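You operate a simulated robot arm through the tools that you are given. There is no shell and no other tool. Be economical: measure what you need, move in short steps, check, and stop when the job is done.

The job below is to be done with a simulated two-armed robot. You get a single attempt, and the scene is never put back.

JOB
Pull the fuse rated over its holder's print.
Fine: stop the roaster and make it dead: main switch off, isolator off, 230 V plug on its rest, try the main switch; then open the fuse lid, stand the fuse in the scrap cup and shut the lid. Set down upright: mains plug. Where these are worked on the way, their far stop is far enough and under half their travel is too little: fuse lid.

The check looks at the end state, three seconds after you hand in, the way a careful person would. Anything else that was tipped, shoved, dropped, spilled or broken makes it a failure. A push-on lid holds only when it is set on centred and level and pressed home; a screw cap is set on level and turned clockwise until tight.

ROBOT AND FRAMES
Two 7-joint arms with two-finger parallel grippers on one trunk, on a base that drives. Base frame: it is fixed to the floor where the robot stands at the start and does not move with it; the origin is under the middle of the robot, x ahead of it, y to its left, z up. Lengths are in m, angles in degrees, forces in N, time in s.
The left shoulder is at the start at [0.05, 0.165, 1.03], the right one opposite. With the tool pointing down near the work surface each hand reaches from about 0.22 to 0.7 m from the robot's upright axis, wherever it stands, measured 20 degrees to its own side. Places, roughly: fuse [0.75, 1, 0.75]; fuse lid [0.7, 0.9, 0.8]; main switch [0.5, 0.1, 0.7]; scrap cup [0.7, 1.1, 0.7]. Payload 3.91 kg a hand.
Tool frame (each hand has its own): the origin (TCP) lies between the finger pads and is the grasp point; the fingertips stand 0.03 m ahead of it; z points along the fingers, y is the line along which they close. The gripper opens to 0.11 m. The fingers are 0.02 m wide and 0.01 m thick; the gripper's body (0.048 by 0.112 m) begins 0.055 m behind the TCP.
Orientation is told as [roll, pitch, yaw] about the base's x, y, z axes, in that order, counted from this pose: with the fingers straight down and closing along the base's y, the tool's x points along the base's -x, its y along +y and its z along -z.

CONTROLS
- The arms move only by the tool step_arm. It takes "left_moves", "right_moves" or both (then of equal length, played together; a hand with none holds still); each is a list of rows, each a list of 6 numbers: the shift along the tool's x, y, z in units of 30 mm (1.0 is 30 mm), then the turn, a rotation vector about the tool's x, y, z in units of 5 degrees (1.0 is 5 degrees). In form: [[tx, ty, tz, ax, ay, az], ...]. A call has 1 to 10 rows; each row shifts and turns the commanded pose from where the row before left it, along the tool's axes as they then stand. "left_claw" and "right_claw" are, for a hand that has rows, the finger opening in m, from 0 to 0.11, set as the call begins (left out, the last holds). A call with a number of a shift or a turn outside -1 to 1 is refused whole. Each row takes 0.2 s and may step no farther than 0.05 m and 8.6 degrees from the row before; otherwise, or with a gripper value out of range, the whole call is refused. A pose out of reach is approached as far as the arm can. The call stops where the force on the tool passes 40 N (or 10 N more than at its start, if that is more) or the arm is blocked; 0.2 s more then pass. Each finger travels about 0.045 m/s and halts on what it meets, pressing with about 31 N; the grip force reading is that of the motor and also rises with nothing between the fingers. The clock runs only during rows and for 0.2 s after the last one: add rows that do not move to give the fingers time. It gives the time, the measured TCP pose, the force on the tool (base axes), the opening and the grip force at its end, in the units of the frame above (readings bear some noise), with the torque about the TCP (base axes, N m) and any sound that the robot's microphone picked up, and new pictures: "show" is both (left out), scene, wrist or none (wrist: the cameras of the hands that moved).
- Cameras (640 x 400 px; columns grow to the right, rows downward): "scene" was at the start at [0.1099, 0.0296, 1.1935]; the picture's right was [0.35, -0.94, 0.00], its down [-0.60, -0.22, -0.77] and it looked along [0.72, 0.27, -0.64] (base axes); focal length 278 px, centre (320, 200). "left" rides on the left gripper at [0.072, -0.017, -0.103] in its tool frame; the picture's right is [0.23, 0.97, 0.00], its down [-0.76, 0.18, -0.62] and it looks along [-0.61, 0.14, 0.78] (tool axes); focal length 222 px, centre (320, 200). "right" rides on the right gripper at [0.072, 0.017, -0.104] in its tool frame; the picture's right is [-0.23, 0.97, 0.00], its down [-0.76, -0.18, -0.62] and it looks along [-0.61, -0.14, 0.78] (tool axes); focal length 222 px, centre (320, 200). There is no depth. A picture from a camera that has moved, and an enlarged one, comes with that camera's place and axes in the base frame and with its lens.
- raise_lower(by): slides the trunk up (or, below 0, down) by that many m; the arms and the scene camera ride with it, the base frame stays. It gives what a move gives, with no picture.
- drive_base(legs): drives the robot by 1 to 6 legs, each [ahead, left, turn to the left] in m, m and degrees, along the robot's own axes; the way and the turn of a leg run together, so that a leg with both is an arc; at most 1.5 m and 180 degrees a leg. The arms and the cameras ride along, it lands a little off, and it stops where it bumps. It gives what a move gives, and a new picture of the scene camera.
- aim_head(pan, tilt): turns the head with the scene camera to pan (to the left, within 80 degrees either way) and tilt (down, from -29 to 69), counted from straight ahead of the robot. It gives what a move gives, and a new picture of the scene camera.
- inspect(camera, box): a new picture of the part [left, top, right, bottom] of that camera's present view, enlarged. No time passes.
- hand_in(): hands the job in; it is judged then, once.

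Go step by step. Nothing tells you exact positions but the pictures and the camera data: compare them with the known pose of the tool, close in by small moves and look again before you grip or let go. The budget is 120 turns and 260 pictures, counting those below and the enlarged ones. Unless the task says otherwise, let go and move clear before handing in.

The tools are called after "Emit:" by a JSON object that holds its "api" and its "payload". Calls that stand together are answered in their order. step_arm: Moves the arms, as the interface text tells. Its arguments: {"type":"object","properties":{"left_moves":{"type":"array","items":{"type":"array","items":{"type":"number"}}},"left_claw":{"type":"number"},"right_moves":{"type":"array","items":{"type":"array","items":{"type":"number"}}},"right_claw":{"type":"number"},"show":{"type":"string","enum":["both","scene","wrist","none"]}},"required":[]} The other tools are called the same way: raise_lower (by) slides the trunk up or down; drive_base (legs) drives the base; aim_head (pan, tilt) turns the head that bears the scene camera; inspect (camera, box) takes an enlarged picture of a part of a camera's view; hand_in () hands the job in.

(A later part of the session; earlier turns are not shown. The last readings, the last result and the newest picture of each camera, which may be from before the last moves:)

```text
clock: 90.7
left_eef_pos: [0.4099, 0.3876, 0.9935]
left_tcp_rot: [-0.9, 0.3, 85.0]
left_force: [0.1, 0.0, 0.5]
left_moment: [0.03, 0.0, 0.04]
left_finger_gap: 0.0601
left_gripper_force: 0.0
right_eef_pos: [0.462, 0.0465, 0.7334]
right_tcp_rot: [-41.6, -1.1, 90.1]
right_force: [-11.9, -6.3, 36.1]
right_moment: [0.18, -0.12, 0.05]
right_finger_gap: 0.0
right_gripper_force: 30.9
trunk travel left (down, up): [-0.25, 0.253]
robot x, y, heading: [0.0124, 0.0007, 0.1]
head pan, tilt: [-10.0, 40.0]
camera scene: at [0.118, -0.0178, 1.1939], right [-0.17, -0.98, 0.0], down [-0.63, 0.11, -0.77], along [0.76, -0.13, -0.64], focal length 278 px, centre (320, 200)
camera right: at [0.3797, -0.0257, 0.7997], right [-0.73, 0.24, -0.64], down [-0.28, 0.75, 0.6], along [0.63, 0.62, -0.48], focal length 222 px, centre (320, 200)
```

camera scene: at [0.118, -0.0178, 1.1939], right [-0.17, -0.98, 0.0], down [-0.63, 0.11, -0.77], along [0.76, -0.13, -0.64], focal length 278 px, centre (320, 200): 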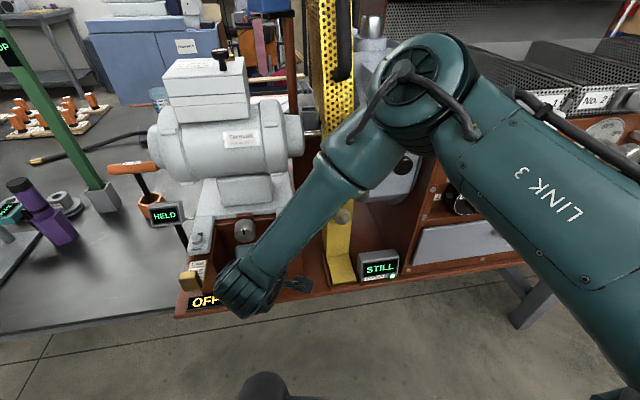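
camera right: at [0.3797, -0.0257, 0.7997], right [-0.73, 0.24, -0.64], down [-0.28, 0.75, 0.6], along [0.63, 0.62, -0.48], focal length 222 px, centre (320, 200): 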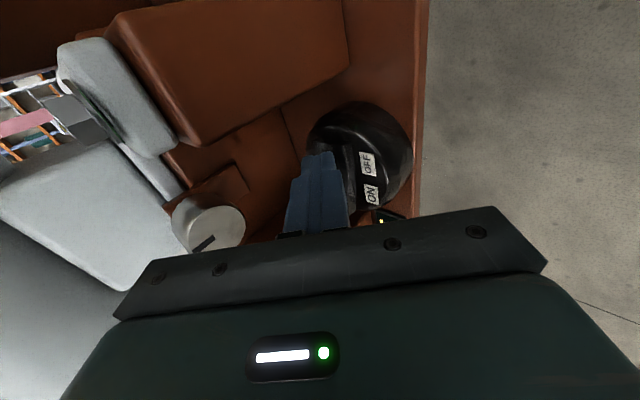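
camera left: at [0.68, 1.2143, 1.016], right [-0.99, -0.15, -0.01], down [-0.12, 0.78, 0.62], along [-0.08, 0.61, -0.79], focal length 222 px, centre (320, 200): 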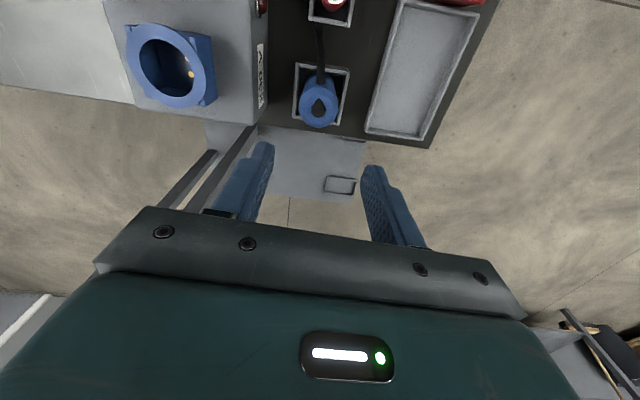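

Switch reads OFF again. I retract the right hand, restore its orientation and check the brass block.

Emit:
{"api": "step_arm", "payload": {"right_moves": [[0, 0, -1, 0, 0, 0], [0, 0, -1, 0, 0, 0], [0, 0, -1, 0, 0, 0], [0.3, -0.5, -0.6, 0, 0, 1], [0.3, -0.5, -0.6, 0, 0, 1], [0.3, -0.5, -0.6, 0, 0, 1], [0.3, -0.5, -0.6, 0, 0, 1], [0.3, 0, 0, 0, 0, 1], [0.3, 0, 0, 0, 0, 1], [0.3, 0, 0, 0, 0, 1]], "show": "none"}}

Emit:
{"api": "step_arm", "payload": {"right_moves": [[0, 0, 0, 0, 0, 1], [0, 0, 0, 0, 0, 1], [0, 0, 0, 0, 0, 1], [0, 0, 0, 0, 0, 1], [0, 0, 0, 0, 0, 1], [0, 0, 0, 0, 0, 1], [0, 0, 0, 0, 0, 1], [0, 0, 0, 0, 0, 1], [0, 0, 0, 0, 0, 1], [0, 0, 0, 0, 0, 1]], "show": "none"}}

Emit:
{"api": "step_arm", "payload": {"right_moves": [[0, -1, 0, 0, 1, 0], [0, -1, 0, 0, 1, 0], [0, -1, 0, 0, 1, 0], [0, -1, 0, 0, 1, 0], [0, -1, 0, 0, 1, 0], [0, -1, 0, 0, 1, 0], [0, 0, 0, 0, 1, 0], [0, 0, 0, 0, 1, 0]], "show": "scene"}}

```text
clock: 92.9
left_eef_pos: [0.4121, 0.3859, 0.9916]
left_tcp_rot: [-0.8, 0.3, 85.0]
left_force: [0.0, 0.0, 0.0]
left_moment: [-0.01, 0.03, -0.02]
left_finger_gap: 0.06
left_gripper_force: 0.1
right_eef_pos: [0.3894, -0.025, 0.8777]
right_tcp_rot: [-35.1, -22.9, 61.9]
right_force: [-0.1, -0.4, -0.2]
right_moment: [0.02, 0.01, -0.01]
right_finger_gap: 0.0
right_gripper_force: 31.3
trunk travel left (down, up): [-0.25, 0.253]
robot x, y, heading: [0.0097, -0.0001, 0.1]
head pan, tilt: [-10.0, 40.0]
```

```text
clock: 95.1
left_eef_pos: [0.4125, 0.3868, 0.991]
left_tcp_rot: [-0.8, 0.3, 85.0]
left_force: [-0.4, -0.4, -0.1]
left_moment: [0.0, -0.04, -0.01]
left_finger_gap: 0.0599
left_gripper_force: 0.0
right_eef_pos: [0.3876, -0.0228, 0.8792]
right_tcp_rot: [-3.0, -40.9, 5.7]
right_force: [-0.4, 0.3, 0.0]
right_moment: [-0.01, -0.02, -0.01]
right_finger_gap: 0.0
right_gripper_force: 30.9
trunk travel left (down, up): [-0.25, 0.253]
robot x, y, heading: [0.0069, -0.0055, 0.1]
head pan, tilt: [-10.0, 40.0]
```

```text
clock: 96.9
left_eef_pos: [0.4126, 0.3879, 0.9918]
left_tcp_rot: [-0.8, 0.3, 85.0]
left_force: [-0.1, 0.5, 0.2]
left_moment: [-0.01, -0.02, 0.01]
left_finger_gap: 0.0601
left_gripper_force: 0.0
right_eef_pos: [0.4, -0.2027, 0.8867]
right_tcp_rot: [-2.3, -0.9, 3.8]
right_force: [0.1, -0.5, 0.0]
right_moment: [-0.01, 0.02, -0.02]
right_finger_gap: 0.0001
right_gripper_force: 30.9
trunk travel left (down, up): [-0.25, 0.253]
robot x, y, heading: [0.007, -0.0011, -0.1]
head pan, tilt: [-10.0, 40.0]
camera scene: at [0.1214, -0.017, 1.1928], right [-0.17, -0.98, 0.0], down [-0.63, 0.11, -0.77], along [0.75, -0.13, -0.64], focal length 278 px, centre (320, 200)
```

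scene: 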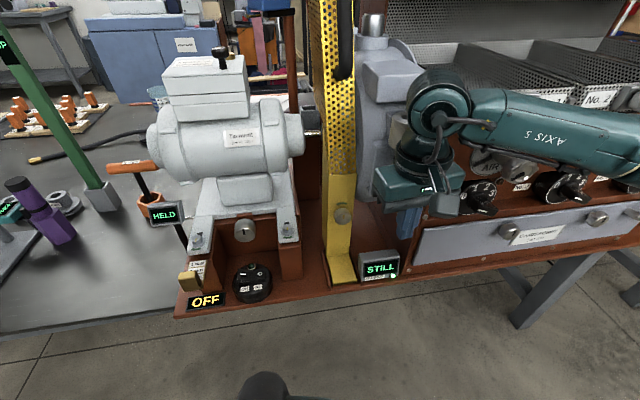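

Emit:
{"api": "inspect", "payload": {"camera": "scene", "box": [170, 180, 330, 320]}}

Emit:
{"api": "step_arm", "payload": {"right_moves": [[0.5, 0, -1, 0, 0, 0], [0.5, 0, -1, 0, 0, 0], [0.5, 0, -1, 0, 0, 0], [0, 0, -1, 0, 0, 0]], "show": "none"}}

Emit:
{"api": "drive_base", "payload": {"legs": [[0, 0.82, 0]]}}

```text
2.86 times, centred on (250, 250) of scene
camera zoom: at [0.1214, -0.017, 1.1928], right [-0.17, -0.98, 0.0], down [-0.63, 0.11, -0.77], along [0.75, -0.13, -0.64], focal length 794 px, centre (520, 57)
```

zoom: 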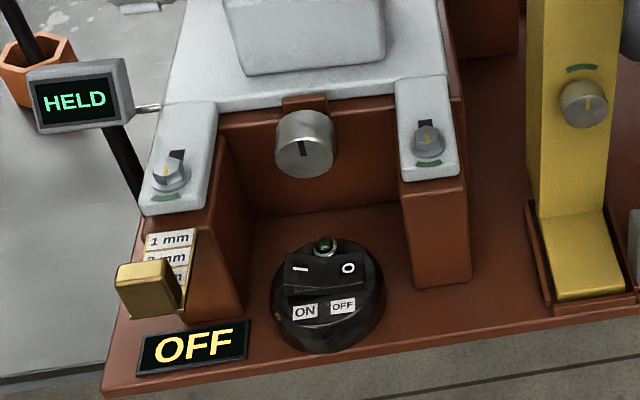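

```text
clock: 97.9
left_eef_pos: [0.411, 0.3876, 0.9909]
left_tcp_rot: [-0.7, 0.3, 84.9]
left_force: [-0.2, 0.0, -1.4]
left_moment: [0.04, 0.01, 0.01]
left_finger_gap: 0.0601
left_gripper_force: 0.1
right_eef_pos: [0.3534, -0.203, 1.0054]
right_tcp_rot: [-2.3, -1.0, 3.8]
right_force: [0.4, 0.4, 0.2]
right_moment: [-0.01, -0.01, 0.03]
right_finger_gap: 0.0
right_gripper_force: 31.1
trunk travel left (down, up): [-0.25, 0.253]
robot x, y, heading: [0.0067, -0.0026, 0.1]
head pan, tilt: [-10.0, 40.0]
```

```text
clock: 102.3
left_eef_pos: [0.4043, 1.2191, 0.9907]
left_tcp_rot: [-0.8, 0.3, 85.5]
left_force: [0.4, 0.7, 0.2]
left_moment: [0.01, 0.0, -0.01]
left_finger_gap: 0.06
left_gripper_force: 0.1
right_eef_pos: [0.3494, 0.6287, 1.0029]
right_tcp_rot: [-2.2, -0.9, 4.4]
right_force: [-0.6, -0.5, 0.8]
right_moment: [-0.01, 0.03, 0.01]
right_finger_gap: 0.0
right_gripper_force: 31.3
trunk travel left (down, up): [-0.25, 0.253]
robot x, y, heading: [0.0064, 0.8233, 0.4]
head pan, tilt: [-10.0, 40.0]
camera scene: at [0.1167, 0.812, 1.1928], right [-0.16, -0.99, 0.0], down [-0.63, 0.1, -0.77], along [0.76, -0.13, -0.64], focal length 278 px, centre (320, 200)
```

scene: 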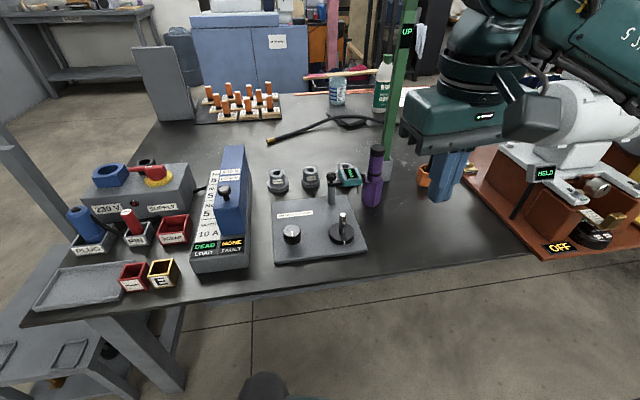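

The load display reads DEAD and the brass block is unmoved. I drive nearer and look at the fuse lid.

Emit:
{"api": "drive_base", "payload": {"legs": [[0.15, -0.04, 0]]}}

Emit:
{"api": "aim_head", "payload": {"pan": 15, "tilt": 45}}

Emit:
{"api": "inspect", "payload": {"camera": "scene", "box": [240, 80, 440, 280]}}

```text
clock: 103.7
left_eef_pos: [0.5555, 1.182, 0.9907]
left_tcp_rot: [-0.8, 0.2, 85.5]
left_force: [0.2, -0.1, 0.1]
left_moment: [-0.05, 0.01, -0.01]
left_finger_gap: 0.0599
left_gripper_force: 0.2
right_eef_pos: [0.5023, 0.5907, 1.0031]
right_tcp_rot: [-2.3, -1.0, 4.4]
right_force: [-0.4, 0.2, 0.1]
right_moment: [-0.01, -0.01, -0.01]
right_finger_gap: 0.0
right_gripper_force: 30.9
trunk travel left (down, up): [-0.25, 0.253]
robot x, y, heading: [0.1558, 0.793, 0.7]
head pan, tilt: [-10.0, 40.0]
camera scene: at [0.2689, 0.774, 1.1927], right [-0.16, -0.99, 0.0], down [-0.63, 0.1, -0.77], along [0.76, -0.12, -0.64], focal length 278 px, centre (320, 200)
```

scene: 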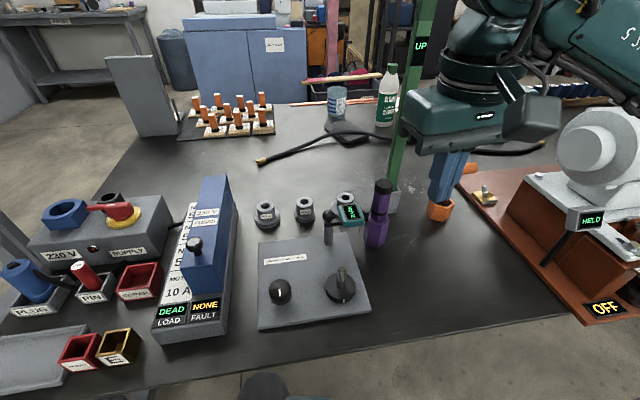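

```text
clock: 104.6
left_eef_pos: [0.5554, 1.1813, 0.9928]
left_tcp_rot: [-0.8, 0.3, 85.7]
left_force: [0.3, 0.3, -0.4]
left_moment: [0.03, 0.02, -0.02]
left_finger_gap: 0.0599
left_gripper_force: 0.0
right_eef_pos: [0.5034, 0.5911, 1.0044]
right_tcp_rot: [-2.3, -0.9, 4.4]
right_force: [0.3, -0.4, 0.1]
right_moment: [-0.01, -0.01, 0.04]
right_finger_gap: 0.0
right_gripper_force: 30.8
trunk travel left (down, up): [-0.25, 0.253]
robot x, y, heading: [0.1513, 0.787, 0.7]
head pan, tilt: [15.0, 45.0]
camera scene: at [0.2629, 0.8098, 1.1856], right [0.27, -0.96, 0.0], down [-0.68, -0.19, -0.71], along [0.68, 0.19, -0.71], focal length 278 px, centre (320, 200)
```

scene: 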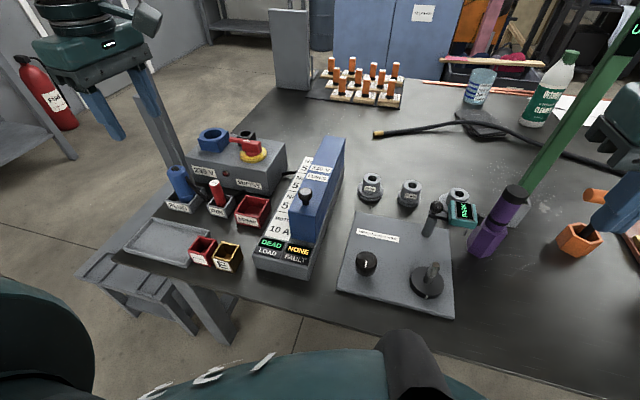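

```text
2.00 times, centred on (340, 180) of scene
camera zoom: at [0.2629, 0.8098, 1.1856], right [0.27, -0.96, 0.0], down [-0.68, -0.19, -0.71], along [0.68, 0.19, -0.71], focal length 556 px, centre (280, 240)
```

zoom: 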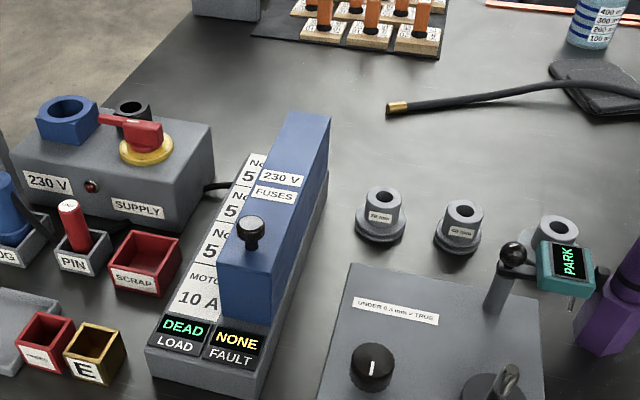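

I rotate the left hand back to yaw 0 and look at the lid with the wrist camera.

Emit:
{"api": "step_arm", "payload": {"left_moves": [[0, 0, 0, 0, 0, 1], [0, 0, 0, 0, 0, 1], [0, 0, 0, 0, 0, 1], [0, 0, 0, 0, 0, 1], [0, 0, 0, 0, 0, 1], [0, 0, 0, 0, 0, 1], [0, 0, 0, 0, 0, 1], [0, 0, 0, 0, 0, 1], [0, 0, 0, 0, 0, 1]], "show": "none"}}

Emit:
{"api": "step_arm", "payload": {"left_moves": [[0, 0, 0, 0, 0, 1], [0, 0, 0, 0, 0, 1], [0, 0, 0, 0, 0, 1], [0, 0, 0, 0, 0, 1], [0, 0, 0, 0, 0, 1], [0, 0, 0, 0, 0, 1], [0, 0, 0, 0, 0, 1], [0, 0, 0, 0, 0, 1]], "show": "none"}}

Emit:
{"api": "step_arm", "payload": {"left_moves": [[0, -1, 0, 0, 0, 0], [0, -1, 0, 0, 0, 0], [0, -1, 0, 0, 0, 0], [0, -1, 0, 0, 0, 0], [0, -1, 0, 0, 0, 0], [0, -0.5, 0, 0, 0, 0]]}}

```text
clock: 106.6
left_eef_pos: [0.5535, 1.1829, 0.9932]
left_tcp_rot: [-0.8, -0.4, 40.5]
left_force: [-0.4, -0.4, 0.4]
left_moment: [-0.03, 0.0, -0.01]
left_finger_gap: 0.0601
left_gripper_force: 0.2
right_eef_pos: [0.5037, 0.591, 1.004]
right_tcp_rot: [-2.2, -0.9, 4.3]
right_force: [0.6, -0.1, -0.3]
right_moment: [0.01, 0.0, 0.02]
right_finger_gap: 0.0003
right_gripper_force: 31.3
trunk travel left (down, up): [-0.25, 0.253]
robot x, y, heading: [0.1529, 0.7867, 0.7]
head pan, tilt: [15.0, 45.0]
```

```text
clock: 108.4
left_eef_pos: [0.5548, 1.1815, 0.9925]
left_tcp_rot: [-0.3, -0.6, 0.4]
left_force: [0.2, 0.0, -0.2]
left_moment: [0.01, -0.02, -0.01]
left_finger_gap: 0.0598
left_gripper_force: 0.0
right_eef_pos: [0.5022, 0.5903, 1.0025]
right_tcp_rot: [-2.3, -1.0, 4.4]
right_force: [-0.7, -0.5, -0.2]
right_moment: [0.02, -0.01, 0.01]
right_finger_gap: 0.0
right_gripper_force: 31.1
trunk travel left (down, up): [-0.25, 0.253]
robot x, y, heading: [0.1521, 0.7872, 0.9]
head pan, tilt: [15.0, 45.0]
```

```text
clock: 109.8
left_eef_pos: [0.557, 1.0173, 0.9922]
left_tcp_rot: [-0.3, -0.8, 0.7]
left_force: [0.0, -0.1, -0.6]
left_moment: [-0.01, -0.02, 0.02]
left_finger_gap: 0.0601
left_gripper_force: 0.0
right_eef_pos: [0.502, 0.5919, 1.0034]
right_tcp_rot: [-2.3, -0.9, 4.4]
right_force: [0.6, -0.5, 0.0]
right_moment: [-0.02, 0.03, -0.02]
right_finger_gap: 0.0
right_gripper_force: 31.2
trunk travel left (down, up): [-0.25, 0.253]
robot x, y, heading: [0.1529, 0.7865, 0.6]
head pan, tilt: [15.0, 45.0]
camera scene: at [0.2629, 0.8098, 1.1855], right [0.27, -0.96, 0.0], down [-0.68, -0.19, -0.71], along [0.68, 0.19, -0.71], focal length 278 px, centre (320, 200)
camera left: at [0.4818, 0.9978, 1.0942], right [-0.24, 0.97, -0.01], down [0.75, 0.19, 0.63], along [0.62, 0.14, -0.78], focal length 222 px, centre (320, 200)
```

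scene: 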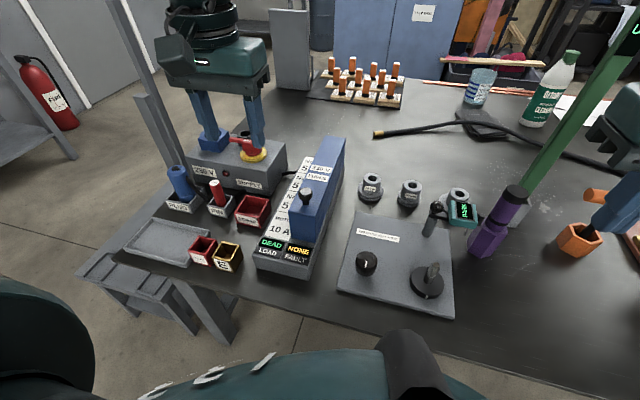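
left: 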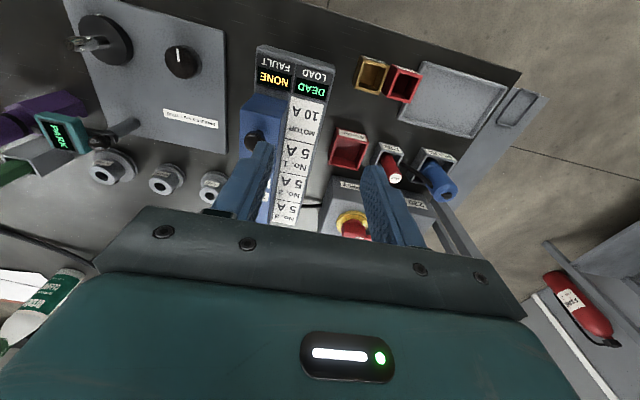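

Knob top is at about [0.622, 0.940, 0.813]. I look for the hinge.

Emit:
{"api": "inspect", "payload": {"camera": "left", "box": [180, 40, 360, 230]}}

Emit:
{"api": "inspect", "payload": {"camera": "right", "box": [320, 0, 640, 200]}}

Emit:
{"api": "inspect", "payload": {"camera": "scene", "box": [250, 130, 360, 280]}}

```text
2.11 times, centred on (270, 135) of left
camera zoom: at [0.4818, 0.9978, 1.0942], right [-0.24, 0.97, -0.01], down [0.75, 0.19, 0.63], along [0.62, 0.14, -0.78], focal length 468 px, centre (425, 337)
```

zoom: 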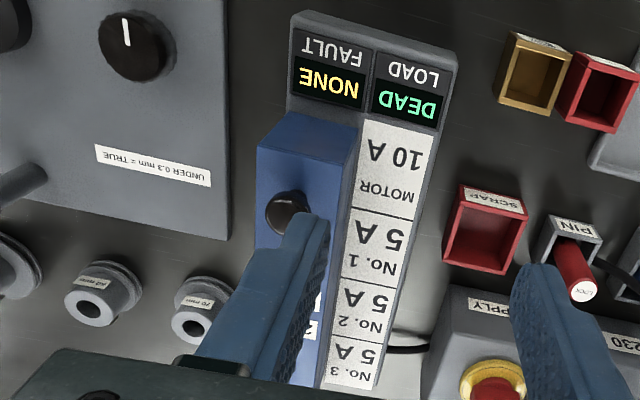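

```text
2.00 times, centred on (480, 100) of right
camera zoom: at [0.4264, 0.6074, 1.1058], right [0.15, 0.99, -0.04], down [0.76, -0.09, 0.64], along [0.63, -0.12, -0.77], focal length 444 px, centre (0, 400)
```

zoom: 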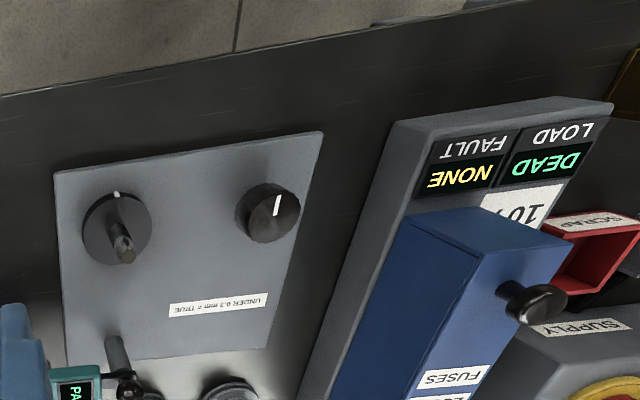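

```text
2.67 times, centred on (305, 205) of scene
camera zoom: at [0.2629, 0.8098, 1.1855], right [0.27, -0.96, 0.0], down [-0.68, -0.19, -0.71], along [0.68, 0.19, -0.71], focal length 741 px, centre (360, 187)
```

zoom: 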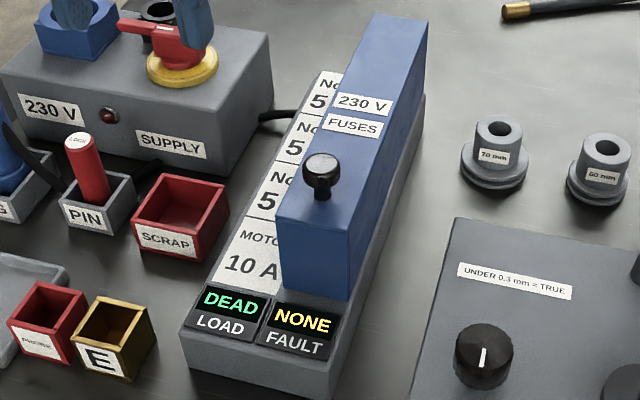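

The lid runs x 0.60–0.86 at y≈0.937 with a centred knob at its near end, so it most likely hinges at the far end. I reposition the base so the knob lies on the left hand's side.

Emit:
{"api": "drive_base", "payload": {"legs": [[0.05, -0.11, 0]]}}

Emit:
{"api": "step_arm", "payload": {"left_moves": [[0, 0.3, 0.8, 0, 0, 0], [0, 0.3, 0.8, 0, 0, 0], [0, 0.3, 0.8, 0, 0, 0]], "left_claw": 0.05}}

```text
clock: 111.0
left_eef_pos: [0.6064, 0.9087, 0.9918]
left_tcp_rot: [-0.4, -0.7, 0.7]
left_force: [0.3, 0.0, 0.3]
left_moment: [0.04, -0.01, -0.02]
left_finger_gap: 0.0599
left_gripper_force: 0.0
right_eef_pos: [0.5542, 0.4824, 1.0034]
right_tcp_rot: [-2.3, -1.0, 4.5]
right_force: [1.2, -0.7, 0.1]
right_moment: [0.04, -0.01, 0.04]
right_finger_gap: 0.0
right_gripper_force: 31.2
trunk travel left (down, up): [-0.25, 0.253]
robot x, y, heading: [0.2039, 0.6805, 0.6]
head pan, tilt: [15.0, 45.0]
camera scene: at [0.3144, 0.7015, 1.1855], right [0.27, -0.96, 0.0], down [-0.68, -0.19, -0.71], along [0.68, 0.19, -0.71], focal length 278 px, centre (320, 200)
```

scene: 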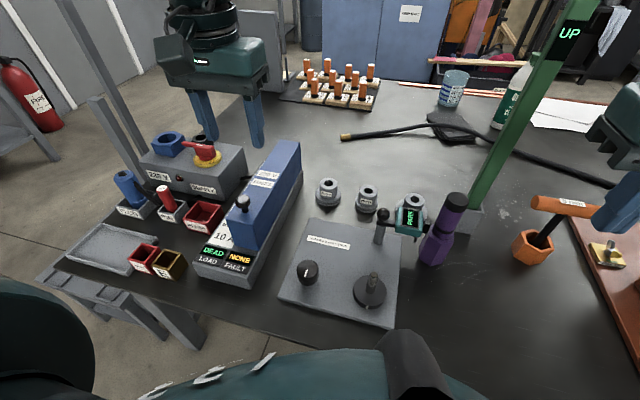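

```text
clock: 111.8
left_eef_pos: [0.6079, 0.9349, 0.9212]
left_tcp_rot: [-0.4, -0.7, 0.7]
left_force: [-0.9, 0.3, -0.1]
left_moment: [0.0, -0.02, 0.02]
left_finger_gap: 0.0503
left_gripper_force: 0.1
right_eef_pos: [0.5557, 0.4823, 1.0038]
right_tcp_rot: [-2.4, -1.0, 4.5]
right_force: [0.0, -0.3, 0.3]
right_moment: [-0.02, 0.02, 0.0]
right_finger_gap: 0.0003
right_gripper_force: 31.5
trunk travel left (down, up): [-0.25, 0.253]
robot x, y, heading: [0.203, 0.6805, 0.8]
head pan, tilt: [15.0, 45.0]
camera scene: at [0.3142, 0.702, 1.1855], right [0.27, -0.96, 0.0], down [-0.68, -0.19, -0.71], along [0.68, 0.19, -0.71], focal length 278 px, centre (320, 200)
camera left: at [0.5338, 0.9169, 1.0231], right [-0.24, 0.97, -0.01], down [0.75, 0.19, 0.63], along [0.62, 0.14, -0.78], focal length 222 px, centre (320, 200)
```

scene: 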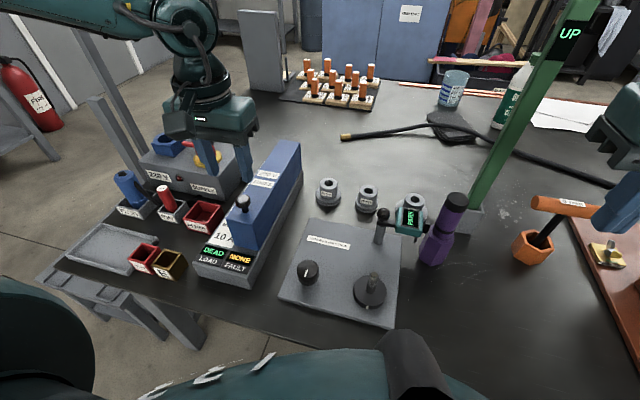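
left: 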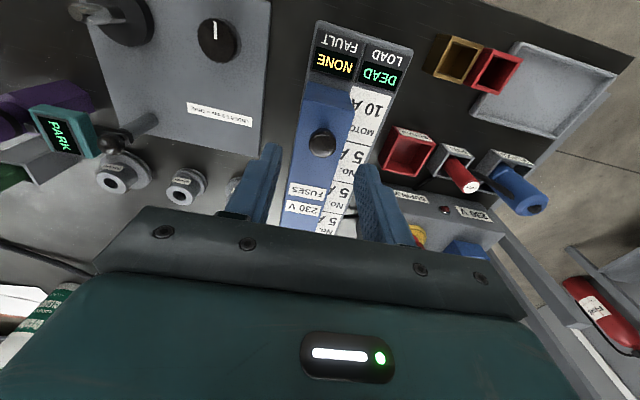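

Emit:
{"api": "step_arm", "payload": {"left_moves": [[-0.212, 0.067, 0.85, 0, 0, 0], [-0.212, 0.067, 0.85, 0, 0, 0], [-0.212, 0.067, 0.85, 0, 0, 0]], "show": "wrist"}}

Emit:
{"api": "inspect", "payload": {"camera": "scene", "box": [180, 130, 320, 290]}}

```text
clock: 112.6
left_eef_pos: [0.6282, 0.9431, 0.8435]
left_tcp_rot: [-0.4, -0.9, 0.6]
left_force: [0.5, 0.7, -0.2]
left_moment: [-0.01, 0.03, 0.01]
left_finger_gap: 0.0498
left_gripper_force: 0.1
right_eef_pos: [0.5547, 0.4836, 1.0036]
right_tcp_rot: [-2.3, -1.0, 4.4]
right_force: [0.3, 0.2, 0.4]
right_moment: [-0.02, -0.01, -0.02]
right_finger_gap: 0.0
right_gripper_force: 31.1
trunk travel left (down, up): [-0.25, 0.253]
robot x, y, heading: [0.2077, 0.6809, 0.7]
head pan, tilt: [15.0, 45.0]
camera left: at [0.5547, 0.9246, 0.946], right [-0.24, 0.97, -0.01], down [0.75, 0.19, 0.63], along [0.62, 0.14, -0.77], focal length 222 px, centre (320, 200)
```

left: 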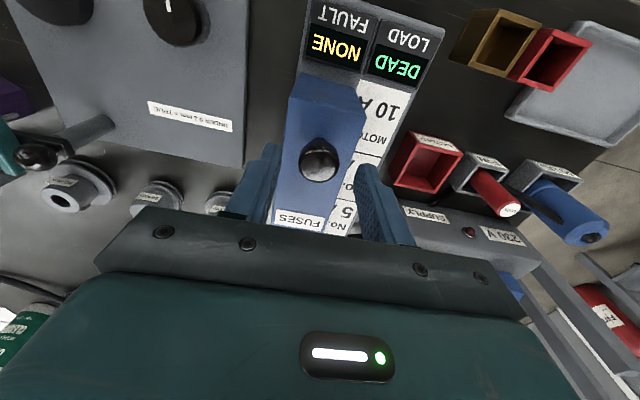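

```text
2.50 times, centred on (250, 210) of scene
camera zoom: at [0.3143, 0.7019, 1.1855], right [0.27, -0.96, 0.0], down [-0.68, -0.19, -0.71], along [0.68, 0.19, -0.71], focal length 694 px, centre (495, 175)
```

zoom: 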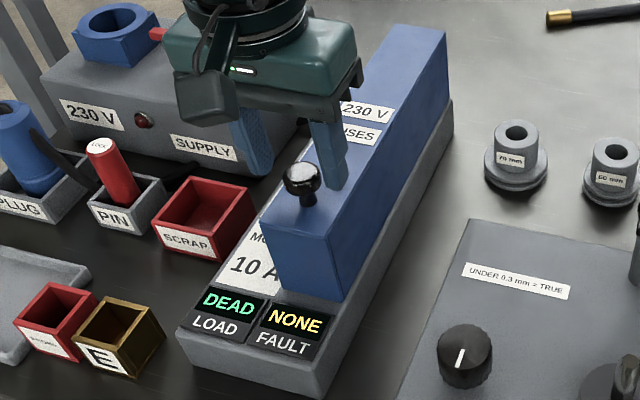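

Emit:
{"api": "step_arm", "payload": {"left_moves": [[0, 0, 0.4, 0, 0, 0], [0, 0, 0.4, 0, 0, 0], [0, 0, 0, 0, 0, 0]], "show": "none"}}

Emit:
{"api": "step_arm", "payload": {"left_moves": [[0, 0, 0, 0, 0, 0], [0, 0, 0, 0, 0, 0], [0, 0, 0, 0, 0, 0]], "left_claw": 0.01, "show": "wrist"}}

Emit:
{"api": "inspect", "payload": {"camera": "scene", "box": [180, 130, 320, 290]}}

```text
clock: 113.4
left_eef_pos: [0.6279, 0.9425, 0.8181]
left_tcp_rot: [-0.4, -0.7, 0.7]
left_force: [-0.4, -0.4, 0.1]
left_moment: [-0.04, -0.01, 0.02]
left_finger_gap: 0.05
left_gripper_force: 0.0
right_eef_pos: [0.5548, 0.4826, 1.0032]
right_tcp_rot: [-2.3, -1.0, 4.6]
right_force: [0.5, -0.9, 0.6]
right_moment: [0.03, 0.0, 0.02]
right_finger_gap: 0.0
right_gripper_force: 30.3
trunk travel left (down, up): [-0.25, 0.253]
robot x, y, heading: [0.2065, 0.6787, 0.7]
head pan, tilt: [15.0, 45.0]
```

```text
clock: 114.2
left_eef_pos: [0.6281, 0.9432, 0.8181]
left_tcp_rot: [-0.4, -0.7, 0.7]
left_force: [0.6, 1.9, -0.3]
left_moment: [0.02, 0.05, 0.02]
left_finger_gap: 0.0274
left_gripper_force: 44.8
right_eef_pos: [0.5552, 0.4825, 1.004]
right_tcp_rot: [-2.3, -1.0, 4.5]
right_force: [-1.3, -0.6, -0.3]
right_moment: [0.0, -0.01, -0.01]
right_finger_gap: 0.0002
right_gripper_force: 31.0
trunk travel left (down, up): [-0.25, 0.253]
robot x, y, heading: [0.2076, 0.6807, 0.7]
head pan, tilt: [15.0, 45.0]
camera left: at [0.5542, 0.9236, 0.9214], right [-0.24, 0.97, -0.01], down [0.75, 0.19, 0.63], along [0.62, 0.14, -0.78], focal length 222 px, centre (320, 200)
```

left: 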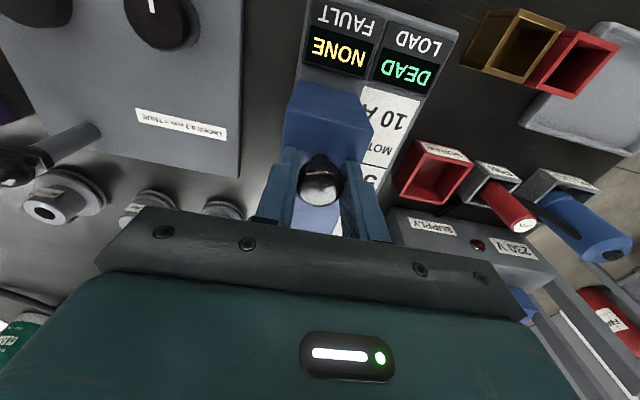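

```text
2.50 times, centred on (250, 210) of scene
camera zoom: at [0.3142, 0.7021, 1.1855], right [0.27, -0.96, 0.0], down [-0.68, -0.19, -0.71], along [0.68, 0.19, -0.71], focal length 694 px, centre (495, 175)
```

zoom: 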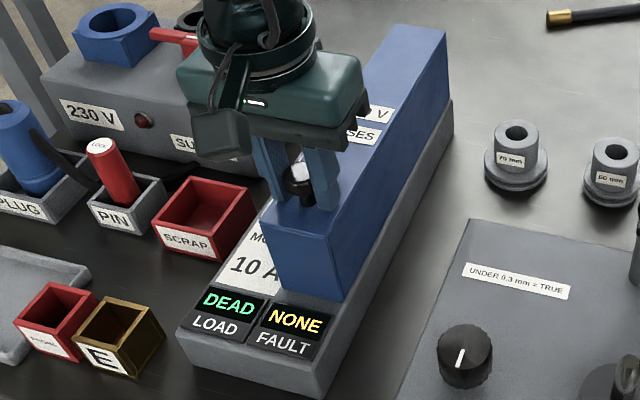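

Knob is held. I lift a few millimetres to feel how the lid moves.

Emit:
{"api": "step_arm", "payload": {"left_moves": [[0, 0, -0.15, 0, 0, 0], [0, 0, -0.15, 0, 0, 0], [0, 0, -0.15, 0, 0, 0], [0, 0, -0.15, 0, 0, 0]], "show": "none"}}

Emit:
{"api": "inspect", "payload": {"camera": "scene", "box": [180, 130, 320, 290]}}

```text
clock: 115.2
left_eef_pos: [0.6359, 0.9417, 0.8362]
left_tcp_rot: [-0.5, -1.3, 0.8]
left_force: [14.4, 0.0, -11.3]
left_moment: [0.1, 0.39, 0.12]
left_finger_gap: 0.0271
left_gripper_force: 45.0
right_eef_pos: [0.5566, 0.4838, 1.0029]
right_tcp_rot: [-2.3, -0.9, 4.4]
right_force: [0.4, -0.4, 0.0]
right_moment: [-0.02, -0.02, 0.03]
right_finger_gap: 0.0
right_gripper_force: 31.1
trunk travel left (down, up): [-0.25, 0.253]
robot x, y, heading: [0.2038, 0.6785, 0.7]
head pan, tilt: [15.0, 45.0]
stopped in row 4 (left hand): the force on the tool passed its limit (the readings are from after the stop); the commanded pose is now the measured one
```

```text
2.50 times, centred on (250, 210) of scene
camera zoom: at [0.3168, 0.7021, 1.1854], right [0.27, -0.96, 0.0], down [-0.68, -0.19, -0.71], along [0.68, 0.19, -0.71], focal length 694 px, centre (495, 175)
```

zoom: 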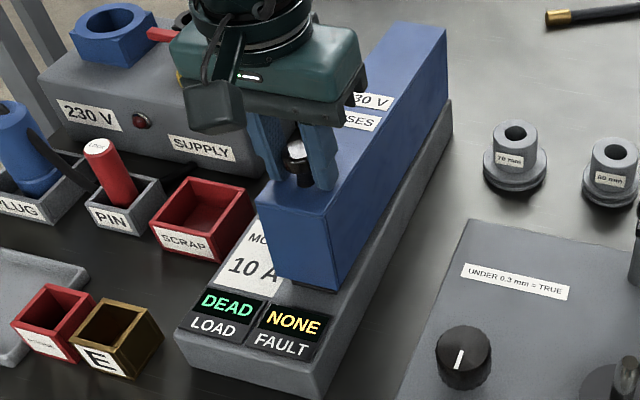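

The near end rises along an arc, so the hinge is at the far end (about x 0.863, z 0.71). To follow the whole arc I need to stand nearer, so I set the lid back, release, and drive forward.

Emit:
{"api": "step_arm", "payload": {"left_moves": [[0.09, 0, 0.2, 0, 0, 0], [0.09, 0, 0.2, 0, 0, 0], [0.07, 0, 0.18, 0, 0, 0], [0, 0, 0, 0, 0, 0]], "show": "none"}}

Emit:
{"api": "step_arm", "payload": {"left_moves": [[0, 0, 0, 0, 0, 0], [0, 0, 0, 0, 0, 0], [0, 0, -0.8, 0, 0, 0], [0, 0, -1, 0, 0, 0], [0, 0, -1, 0, 0, 0]], "left_claw": 0.05, "show": "none"}}

Emit:
{"api": "drive_base", "payload": {"legs": [[0.1, 0.01, 0]]}}

```text
clock: 116.2
left_eef_pos: [0.6268, 0.942, 0.8207]
left_tcp_rot: [-0.5, -1.4, 0.7]
left_force: [15.3, 8.5, 2.5]
left_moment: [0.0, -0.5, -0.02]
left_finger_gap: 0.0271
left_gripper_force: 45.3
right_eef_pos: [0.5552, 0.4836, 1.005]
right_tcp_rot: [-2.3, -0.9, 4.5]
right_force: [-0.4, 0.6, -0.9]
right_moment: [0.02, 0.0, 0.02]
right_finger_gap: 0.0
right_gripper_force: 31.2
trunk travel left (down, up): [-0.25, 0.253]
robot x, y, heading: [0.2061, 0.6799, 0.7]
head pan, tilt: [15.0, 45.0]
```

```text
clock: 117.5
left_eef_pos: [0.6204, 0.9418, 0.9039]
left_tcp_rot: [-0.3, -1.2, 0.7]
left_force: [-0.3, 0.7, -0.2]
left_moment: [-0.02, 0.0, 0.03]
left_finger_gap: 0.0501
left_gripper_force: 0.0
right_eef_pos: [0.5555, 0.4824, 1.0047]
right_tcp_rot: [-2.3, -1.0, 4.4]
right_force: [0.4, -0.4, -0.1]
right_moment: [0.04, -0.03, -0.02]
right_finger_gap: 0.0
right_gripper_force: 31.3
trunk travel left (down, up): [-0.25, 0.253]
robot x, y, heading: [0.2047, 0.6765, 0.8]
head pan, tilt: [15.0, 45.0]
```

```text
clock: 118.8
left_eef_pos: [0.7242, 0.9521, 0.9024]
left_tcp_rot: [-0.3, -1.4, 0.7]
left_force: [0.0, 0.3, -0.8]
left_moment: [0.02, 0.01, 0.03]
left_finger_gap: 0.0504
left_gripper_force: 0.1
right_eef_pos: [0.6563, 0.495, 1.0039]
right_tcp_rot: [-2.2, -1.1, 4.3]
right_force: [-0.1, -0.5, -0.1]
right_moment: [0.02, 0.02, 0.03]
right_finger_gap: 0.0003
right_gripper_force: 31.2
trunk travel left (down, up): [-0.25, 0.253]
robot x, y, heading: [0.3103, 0.6922, 0.5]
head pan, tilt: [15.0, 45.0]
stopped in leg 1: the robot was blocked; the commanded pose is now the measured one
camera scene: at [0.4167, 0.7135, 1.1857], right [0.27, -0.96, 0.0], down [-0.68, -0.19, -0.71], along [0.68, 0.19, -0.71], focal length 278 px, centre (320, 200)
```

scene: 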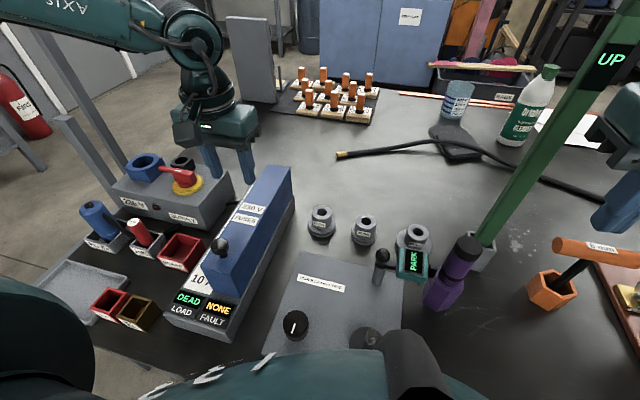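

Touched the bench edge, so I back off slightly, then return to the knob.

Emit:
{"api": "drive_base", "payload": {"legs": [[-0.02, 0, 0]]}}

Emit:
{"api": "step_arm", "payload": {"left_moves": [[0.88, -0.1, 0.2, 0, 0, 0], [0.88, -0.1, 0.2, 0, 0, 0], [0.88, -0.1, 0.2, 0, 0, 0]], "show": "wrist"}}

```text
clock: 119.5
left_eef_pos: [0.7047, 0.9526, 0.9018]
left_tcp_rot: [-0.4, -1.3, 0.6]
left_force: [-0.1, -0.3, 0.1]
left_moment: [0.02, 0.0, -0.01]
left_finger_gap: 0.0504
left_gripper_force: 0.1
right_eef_pos: [0.6359, 0.4941, 1.0032]
right_tcp_rot: [-2.2, -1.0, 4.2]
right_force: [-0.2, -0.9, 0.0]
right_moment: [-0.01, 0.01, -0.01]
right_finger_gap: 0.0
right_gripper_force: 30.7
trunk travel left (down, up): [-0.25, 0.253]
robot x, y, heading: [0.2857, 0.6936, 0.6]
head pan, tilt: [15.0, 45.0]
camera scene: at [0.3967, 0.7132, 1.1856], right [0.27, -0.96, 0.0], down [-0.68, -0.19, -0.71], along [0.68, 0.19, -0.71], focal length 278 px, centre (320, 200)
```

scene: 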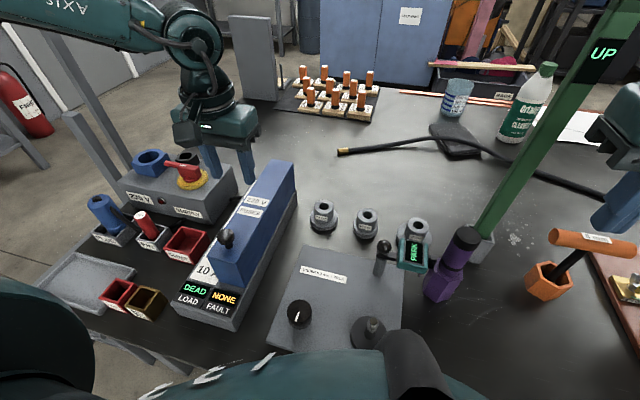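

```text
clock: 120.3
left_eef_pos: [0.6272, 0.9412, 0.8834]
left_tcp_rot: [-0.4, -1.3, 0.6]
left_force: [-0.5, 0.7, 0.2]
left_moment: [0.01, 0.04, 0.02]
left_finger_gap: 0.0499
left_gripper_force: 0.1
right_eef_pos: [0.6375, 0.4942, 1.0031]
right_tcp_rot: [-2.3, -0.8, 4.3]
right_force: [-0.2, 1.0, 0.3]
right_moment: [0.02, -0.01, -0.03]
right_finger_gap: 0.0
right_gripper_force: 30.7
trunk travel left (down, up): [-0.25, 0.253]
robot x, y, heading: [0.2933, 0.6889, 0.7]
head pan, tilt: [15.0, 45.0]
camera left: at [0.552, 0.9225, 0.9855], right [-0.24, 0.97, -0.01], down [0.75, 0.19, 0.64], along [0.62, 0.14, -0.77], focal length 222 px, centre (320, 200)
```

left: 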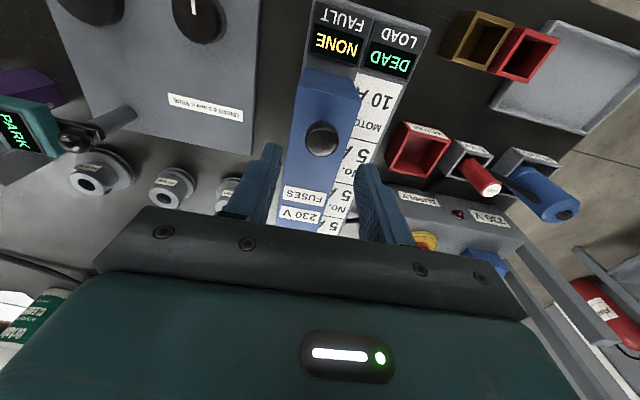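

Emit:
{"api": "step_arm", "payload": {"left_moves": [[0, 0.02, 0.73, 0, 0, 0], [0, 0.02, 0.73, 0, 0, 0], [0, 0.02, 0.7, 0, 0, 0], [0, 0, 0, 0, 0, 0]], "show": "none"}}

Emit:
{"api": "step_arm", "payload": {"left_moves": [[0, 0, 0, 0, 0, 0], [0, 0, 0, 0, 0, 0], [0, 0, 0, 0, 0, 0]], "left_claw": 0.015, "show": "wrist"}}

```text
clock: 121.3
left_eef_pos: [0.6272, 0.9421, 0.8186]
left_tcp_rot: [-0.3, -1.2, 0.7]
left_force: [-3.8, 0.8, 10.6]
left_moment: [0.3, 0.25, 0.12]
left_finger_gap: 0.0507
left_gripper_force: 0.4
right_eef_pos: [0.6373, 0.4936, 1.0052]
right_tcp_rot: [-2.4, -1.0, 4.2]
right_force: [0.5, 0.1, 0.2]
right_moment: [-0.03, -0.03, -0.03]
right_finger_gap: 0.0
right_gripper_force: 30.8
trunk travel left (down, up): [-0.25, 0.253]
robot x, y, heading: [0.2886, 0.6921, 0.6]
head pan, tilt: [15.0, 45.0]
```

```text
clock: 122.2
left_eef_pos: [0.6281, 0.9426, 0.8185]
left_tcp_rot: [-0.4, -1.3, 0.6]
left_force: [-0.4, 4.8, 14.0]
left_moment: [0.33, -0.04, -0.08]
left_finger_gap: 0.0274
left_gripper_force: 43.1
right_eef_pos: [0.6369, 0.4945, 1.0037]
right_tcp_rot: [-2.2, -0.9, 4.3]
right_force: [-0.5, 0.9, -0.2]
right_moment: [-0.01, -0.03, -0.01]
right_finger_gap: 0.0
right_gripper_force: 31.0
trunk travel left (down, up): [-0.25, 0.253]
robot x, y, heading: [0.2891, 0.6913, 0.6]
head pan, tilt: [15.0, 45.0]
camera left: at [0.5531, 0.9238, 0.9198], right [-0.24, 0.97, -0.01], down [0.74, 0.19, 0.64], along [0.62, 0.14, -0.77], focal length 222 px, centre (320, 200)
```

left: 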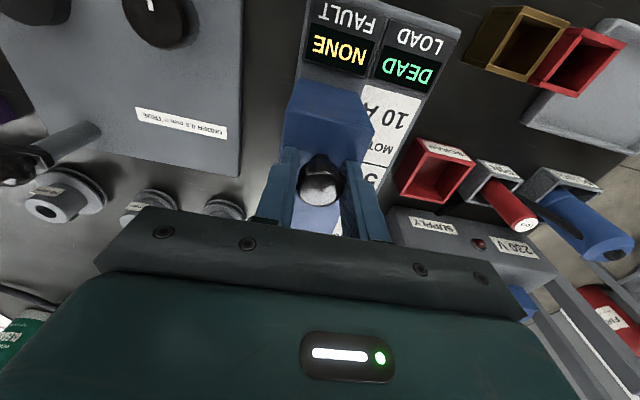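

Fingertips just touch the lid; I regrip 6 mm higher so the knob can swivel between the pads.

Emit:
{"api": "step_arm", "payload": {"left_moves": [[0, 0, 0, 0, 0, 0], [0, 0, -0.2, 0, 0, 0], [0, 0, 0, 0, 0, 0]], "left_claw": 0.05, "show": "none"}}

Emit:
{"api": "step_arm", "payload": {"left_moves": [[0, 0, 0, 0, 0, 0], [0, 0, 0, 0, 0, 0], [0, 0, 0, 0, 0, 0]], "left_claw": 0.015, "show": "none"}}

```text
clock: 123.0
left_eef_pos: [0.6281, 0.9422, 0.8228]
left_tcp_rot: [-0.4, -1.2, 0.6]
left_force: [0.1, 0.8, -0.3]
left_moment: [0.02, 0.0, 0.0]
left_finger_gap: 0.0496
left_gripper_force: 0.0
right_eef_pos: [0.6365, 0.4942, 1.002]
right_tcp_rot: [-2.3, -0.8, 4.3]
right_force: [-0.5, 0.1, 0.6]
right_moment: [0.0, 0.01, -0.02]
right_finger_gap: 0.0
right_gripper_force: 30.9
trunk travel left (down, up): [-0.25, 0.253]
robot x, y, heading: [0.2876, 0.6924, 0.6]
head pan, tilt: [15.0, 45.0]
```

```text
clock: 123.8
left_eef_pos: [0.6279, 0.9424, 0.8233]
left_tcp_rot: [-0.4, -1.2, 0.7]
left_force: [-1.2, -3.2, -1.5]
left_moment: [-0.1, 0.07, -0.01]
left_finger_gap: 0.0269
left_gripper_force: 44.8
right_eef_pos: [0.6373, 0.4945, 1.003]
right_tcp_rot: [-2.3, -1.0, 4.4]
right_force: [-0.2, 0.3, 0.8]
right_moment: [0.02, -0.01, 0.0]
right_finger_gap: 0.0
right_gripper_force: 30.9
trunk travel left (down, up): [-0.25, 0.253]
robot x, y, heading: [0.2897, 0.6911, 0.6]
head pan, tilt: [15.0, 45.0]
```

Gripped again. I follow the arc up in short sections.

Emit:
{"api": "step_arm", "payload": {"left_moves": [[-0.357, 0, -0.81, 0, 0, 0], [-0.44, 0, -0.76, 0, 0, 0], [-0.517, 0, -0.71, 0, 0, 0]], "show": "scene"}}

```text
clock: 124.5
left_eef_pos: [0.6675, 0.9427, 0.8944]
left_tcp_rot: [-0.7, -1.1, 0.5]
left_force: [10.0, -29.1, -15.1]
left_moment: [-0.38, 1.09, -0.01]
left_finger_gap: 0.0272
left_gripper_force: 44.3
right_eef_pos: [0.6387, 0.4927, 1.0006]
right_tcp_rot: [-2.2, -0.9, 4.4]
right_force: [-0.3, -0.6, -0.4]
right_moment: [0.03, 0.02, -0.01]
right_finger_gap: 0.0002
right_gripper_force: 30.8
trunk travel left (down, up): [-0.25, 0.253]
robot x, y, heading: [0.287, 0.6906, 0.6]
head pan, tilt: [15.0, 45.0]
camera scene: at [0.3991, 0.7109, 1.1851], right [0.27, -0.96, 0.0], down [-0.68, -0.19, -0.71], along [0.68, 0.19, -0.71], focal length 278 px, centre (320, 200)
```

scene: 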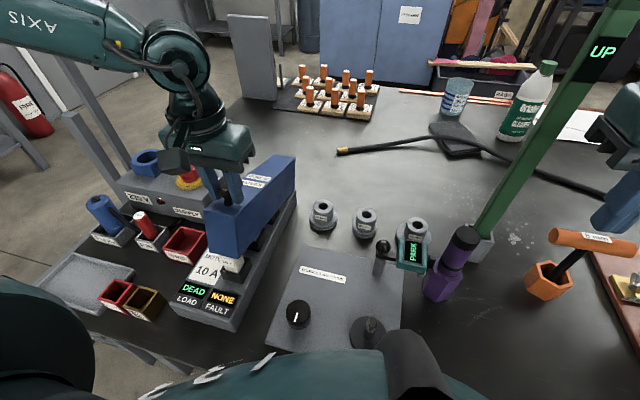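

Opening well, with some sideways load; I yield a little toward −y and continue.

Emit:
{"api": "step_arm", "payload": {"left_moves": [[0, -0.12, 0, 0, 0, 0], [-0.587, -0.03, -0.653, 0, 0, 0], [-0.653, -0.03, -0.587, 0, 0, 0]], "show": "scene"}}

```text
clock: 125.3
left_eef_pos: [0.7011, 0.9417, 0.9304]
left_tcp_rot: [-0.2, -1.1, 0.7]
left_force: [2.1, -2.4, -11.5]
left_moment: [0.14, 1.22, 0.06]
left_finger_gap: 0.0273
left_gripper_force: 45.1
right_eef_pos: [0.6385, 0.4943, 1.0026]
right_tcp_rot: [-2.3, -0.9, 4.3]
right_force: [-0.2, -1.3, 0.5]
right_moment: [-0.02, -0.06, -0.01]
right_finger_gap: 0.0
right_gripper_force: 30.8
trunk travel left (down, up): [-0.25, 0.253]
robot x, y, heading: [0.2899, 0.6878, 0.6]
head pan, tilt: [15.0, 45.0]
camera scene: at [0.3981, 0.7137, 1.1854], right [0.27, -0.96, 0.0], down [-0.68, -0.19, -0.71], along [0.68, 0.19, -0.71], focal length 278 px, centre (320, 200)
```

scene: 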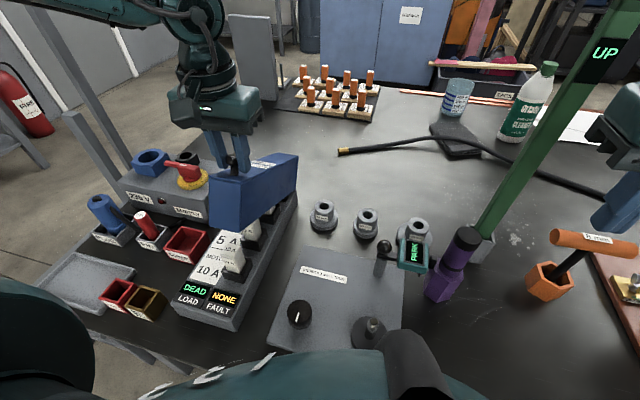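

Emit:
{"api": "step_arm", "payload": {"left_moves": [[-0.8, 0, -0.5, 0, 0, 0], [-0.77, 0, -0.44, 0, 0, 0], [-0.8, 0, -0.35, 0, 0, 0]], "show": "both"}}

```text
clock: 126.2
left_eef_pos: [0.7706, 0.9419, 0.9725]
left_tcp_rot: [-0.3, -1.4, 0.7]
left_force: [-8.0, 13.1, 9.3]
left_moment: [0.42, 0.99, 0.26]
left_finger_gap: 0.0271
left_gripper_force: 45.1
right_eef_pos: [0.6353, 0.4952, 1.0042]
right_tcp_rot: [-2.4, -1.0, 4.4]
right_force: [0.5, 0.6, -0.1]
right_moment: [0.0, -0.03, -0.01]
right_finger_gap: 0.0
right_gripper_force: 31.3
trunk travel left (down, up): [-0.25, 0.253]
robot x, y, heading: [0.2904, 0.6924, 0.7]
head pan, tilt: [15.0, 45.0]
camera scene: at [0.3956, 0.7143, 1.1859], right [0.27, -0.96, 0.0], down [-0.68, -0.19, -0.71], along [0.68, 0.19, -0.71], focal length 278 px, centre (320, 200)
camera left: at [0.6968, 0.9235, 1.0738], right [-0.24, 0.97, -0.01], down [0.74, 0.19, 0.64], along [0.62, 0.14, -0.77], focal length 222 px, centre (320, 200)
```

scene: 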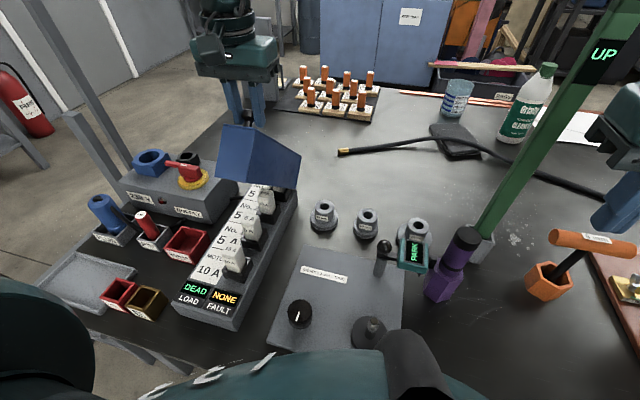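
left: 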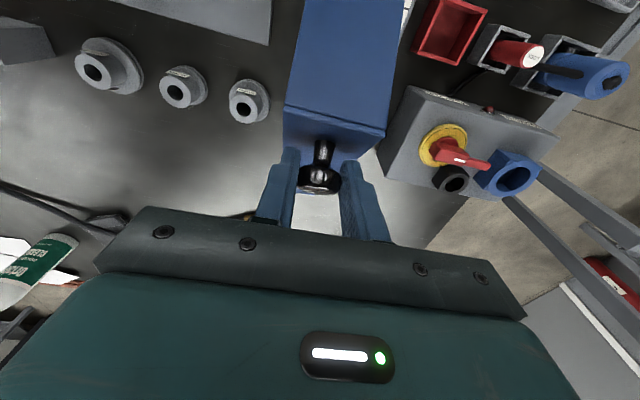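

Center refit: (0.869, 0.7355), r 0.257; lid is ~48° open. I continue.

Emit:
{"api": "step_arm", "payload": {"left_moves": [[-0.92, -0.03, -0.3, 0, 0, 0], [-0.87, -0.03, -0.19, 0, 0, 0], [-0.89, 0, -0.1, 0, 0, 0]], "show": "both"}}

```text
clock: 127.0
left_eef_pos: [0.8516, 0.9417, 0.9899]
left_tcp_rot: [-0.5, -1.5, 0.9]
left_force: [-4.5, 19.5, 11.0]
left_moment: [0.0, 0.81, 0.0]
left_finger_gap: 0.0273
left_gripper_force: 44.8
right_eef_pos: [0.6361, 0.4946, 1.0038]
right_tcp_rot: [-2.4, -1.0, 4.3]
right_force: [0.0, -0.9, 0.2]
right_moment: [-0.03, -0.01, 0.0]
right_finger_gap: 0.0
right_gripper_force: 31.3
trunk travel left (down, up): [-0.25, 0.253]
robot x, y, heading: [0.2865, 0.6902, 0.6]
head pan, tilt: [15.0, 45.0]
camera scene: at [0.3958, 0.7148, 1.1858], right [0.27, -0.96, 0.0], down [-0.68, -0.19, -0.71], along [0.68, 0.19, -0.71], focal length 278 px, centre (320, 200)
camera left: at [0.7762, 0.9234, 1.0922], right [-0.24, 0.97, -0.01], down [0.74, 0.19, 0.64], along [0.62, 0.15, -0.77], focal length 222 px, centre (320, 200)
```

scene: 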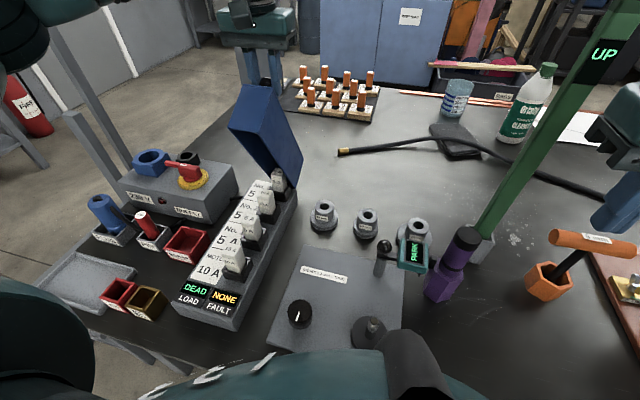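
left: 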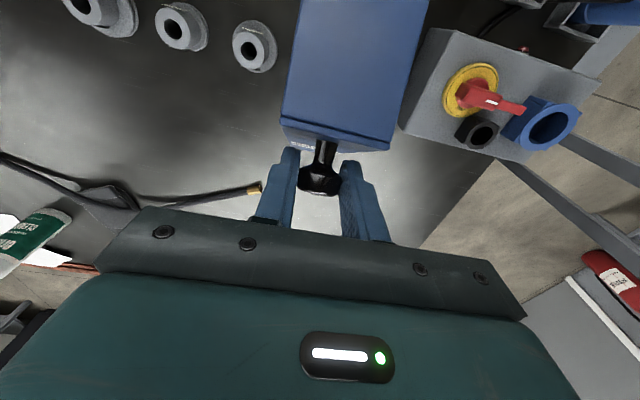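

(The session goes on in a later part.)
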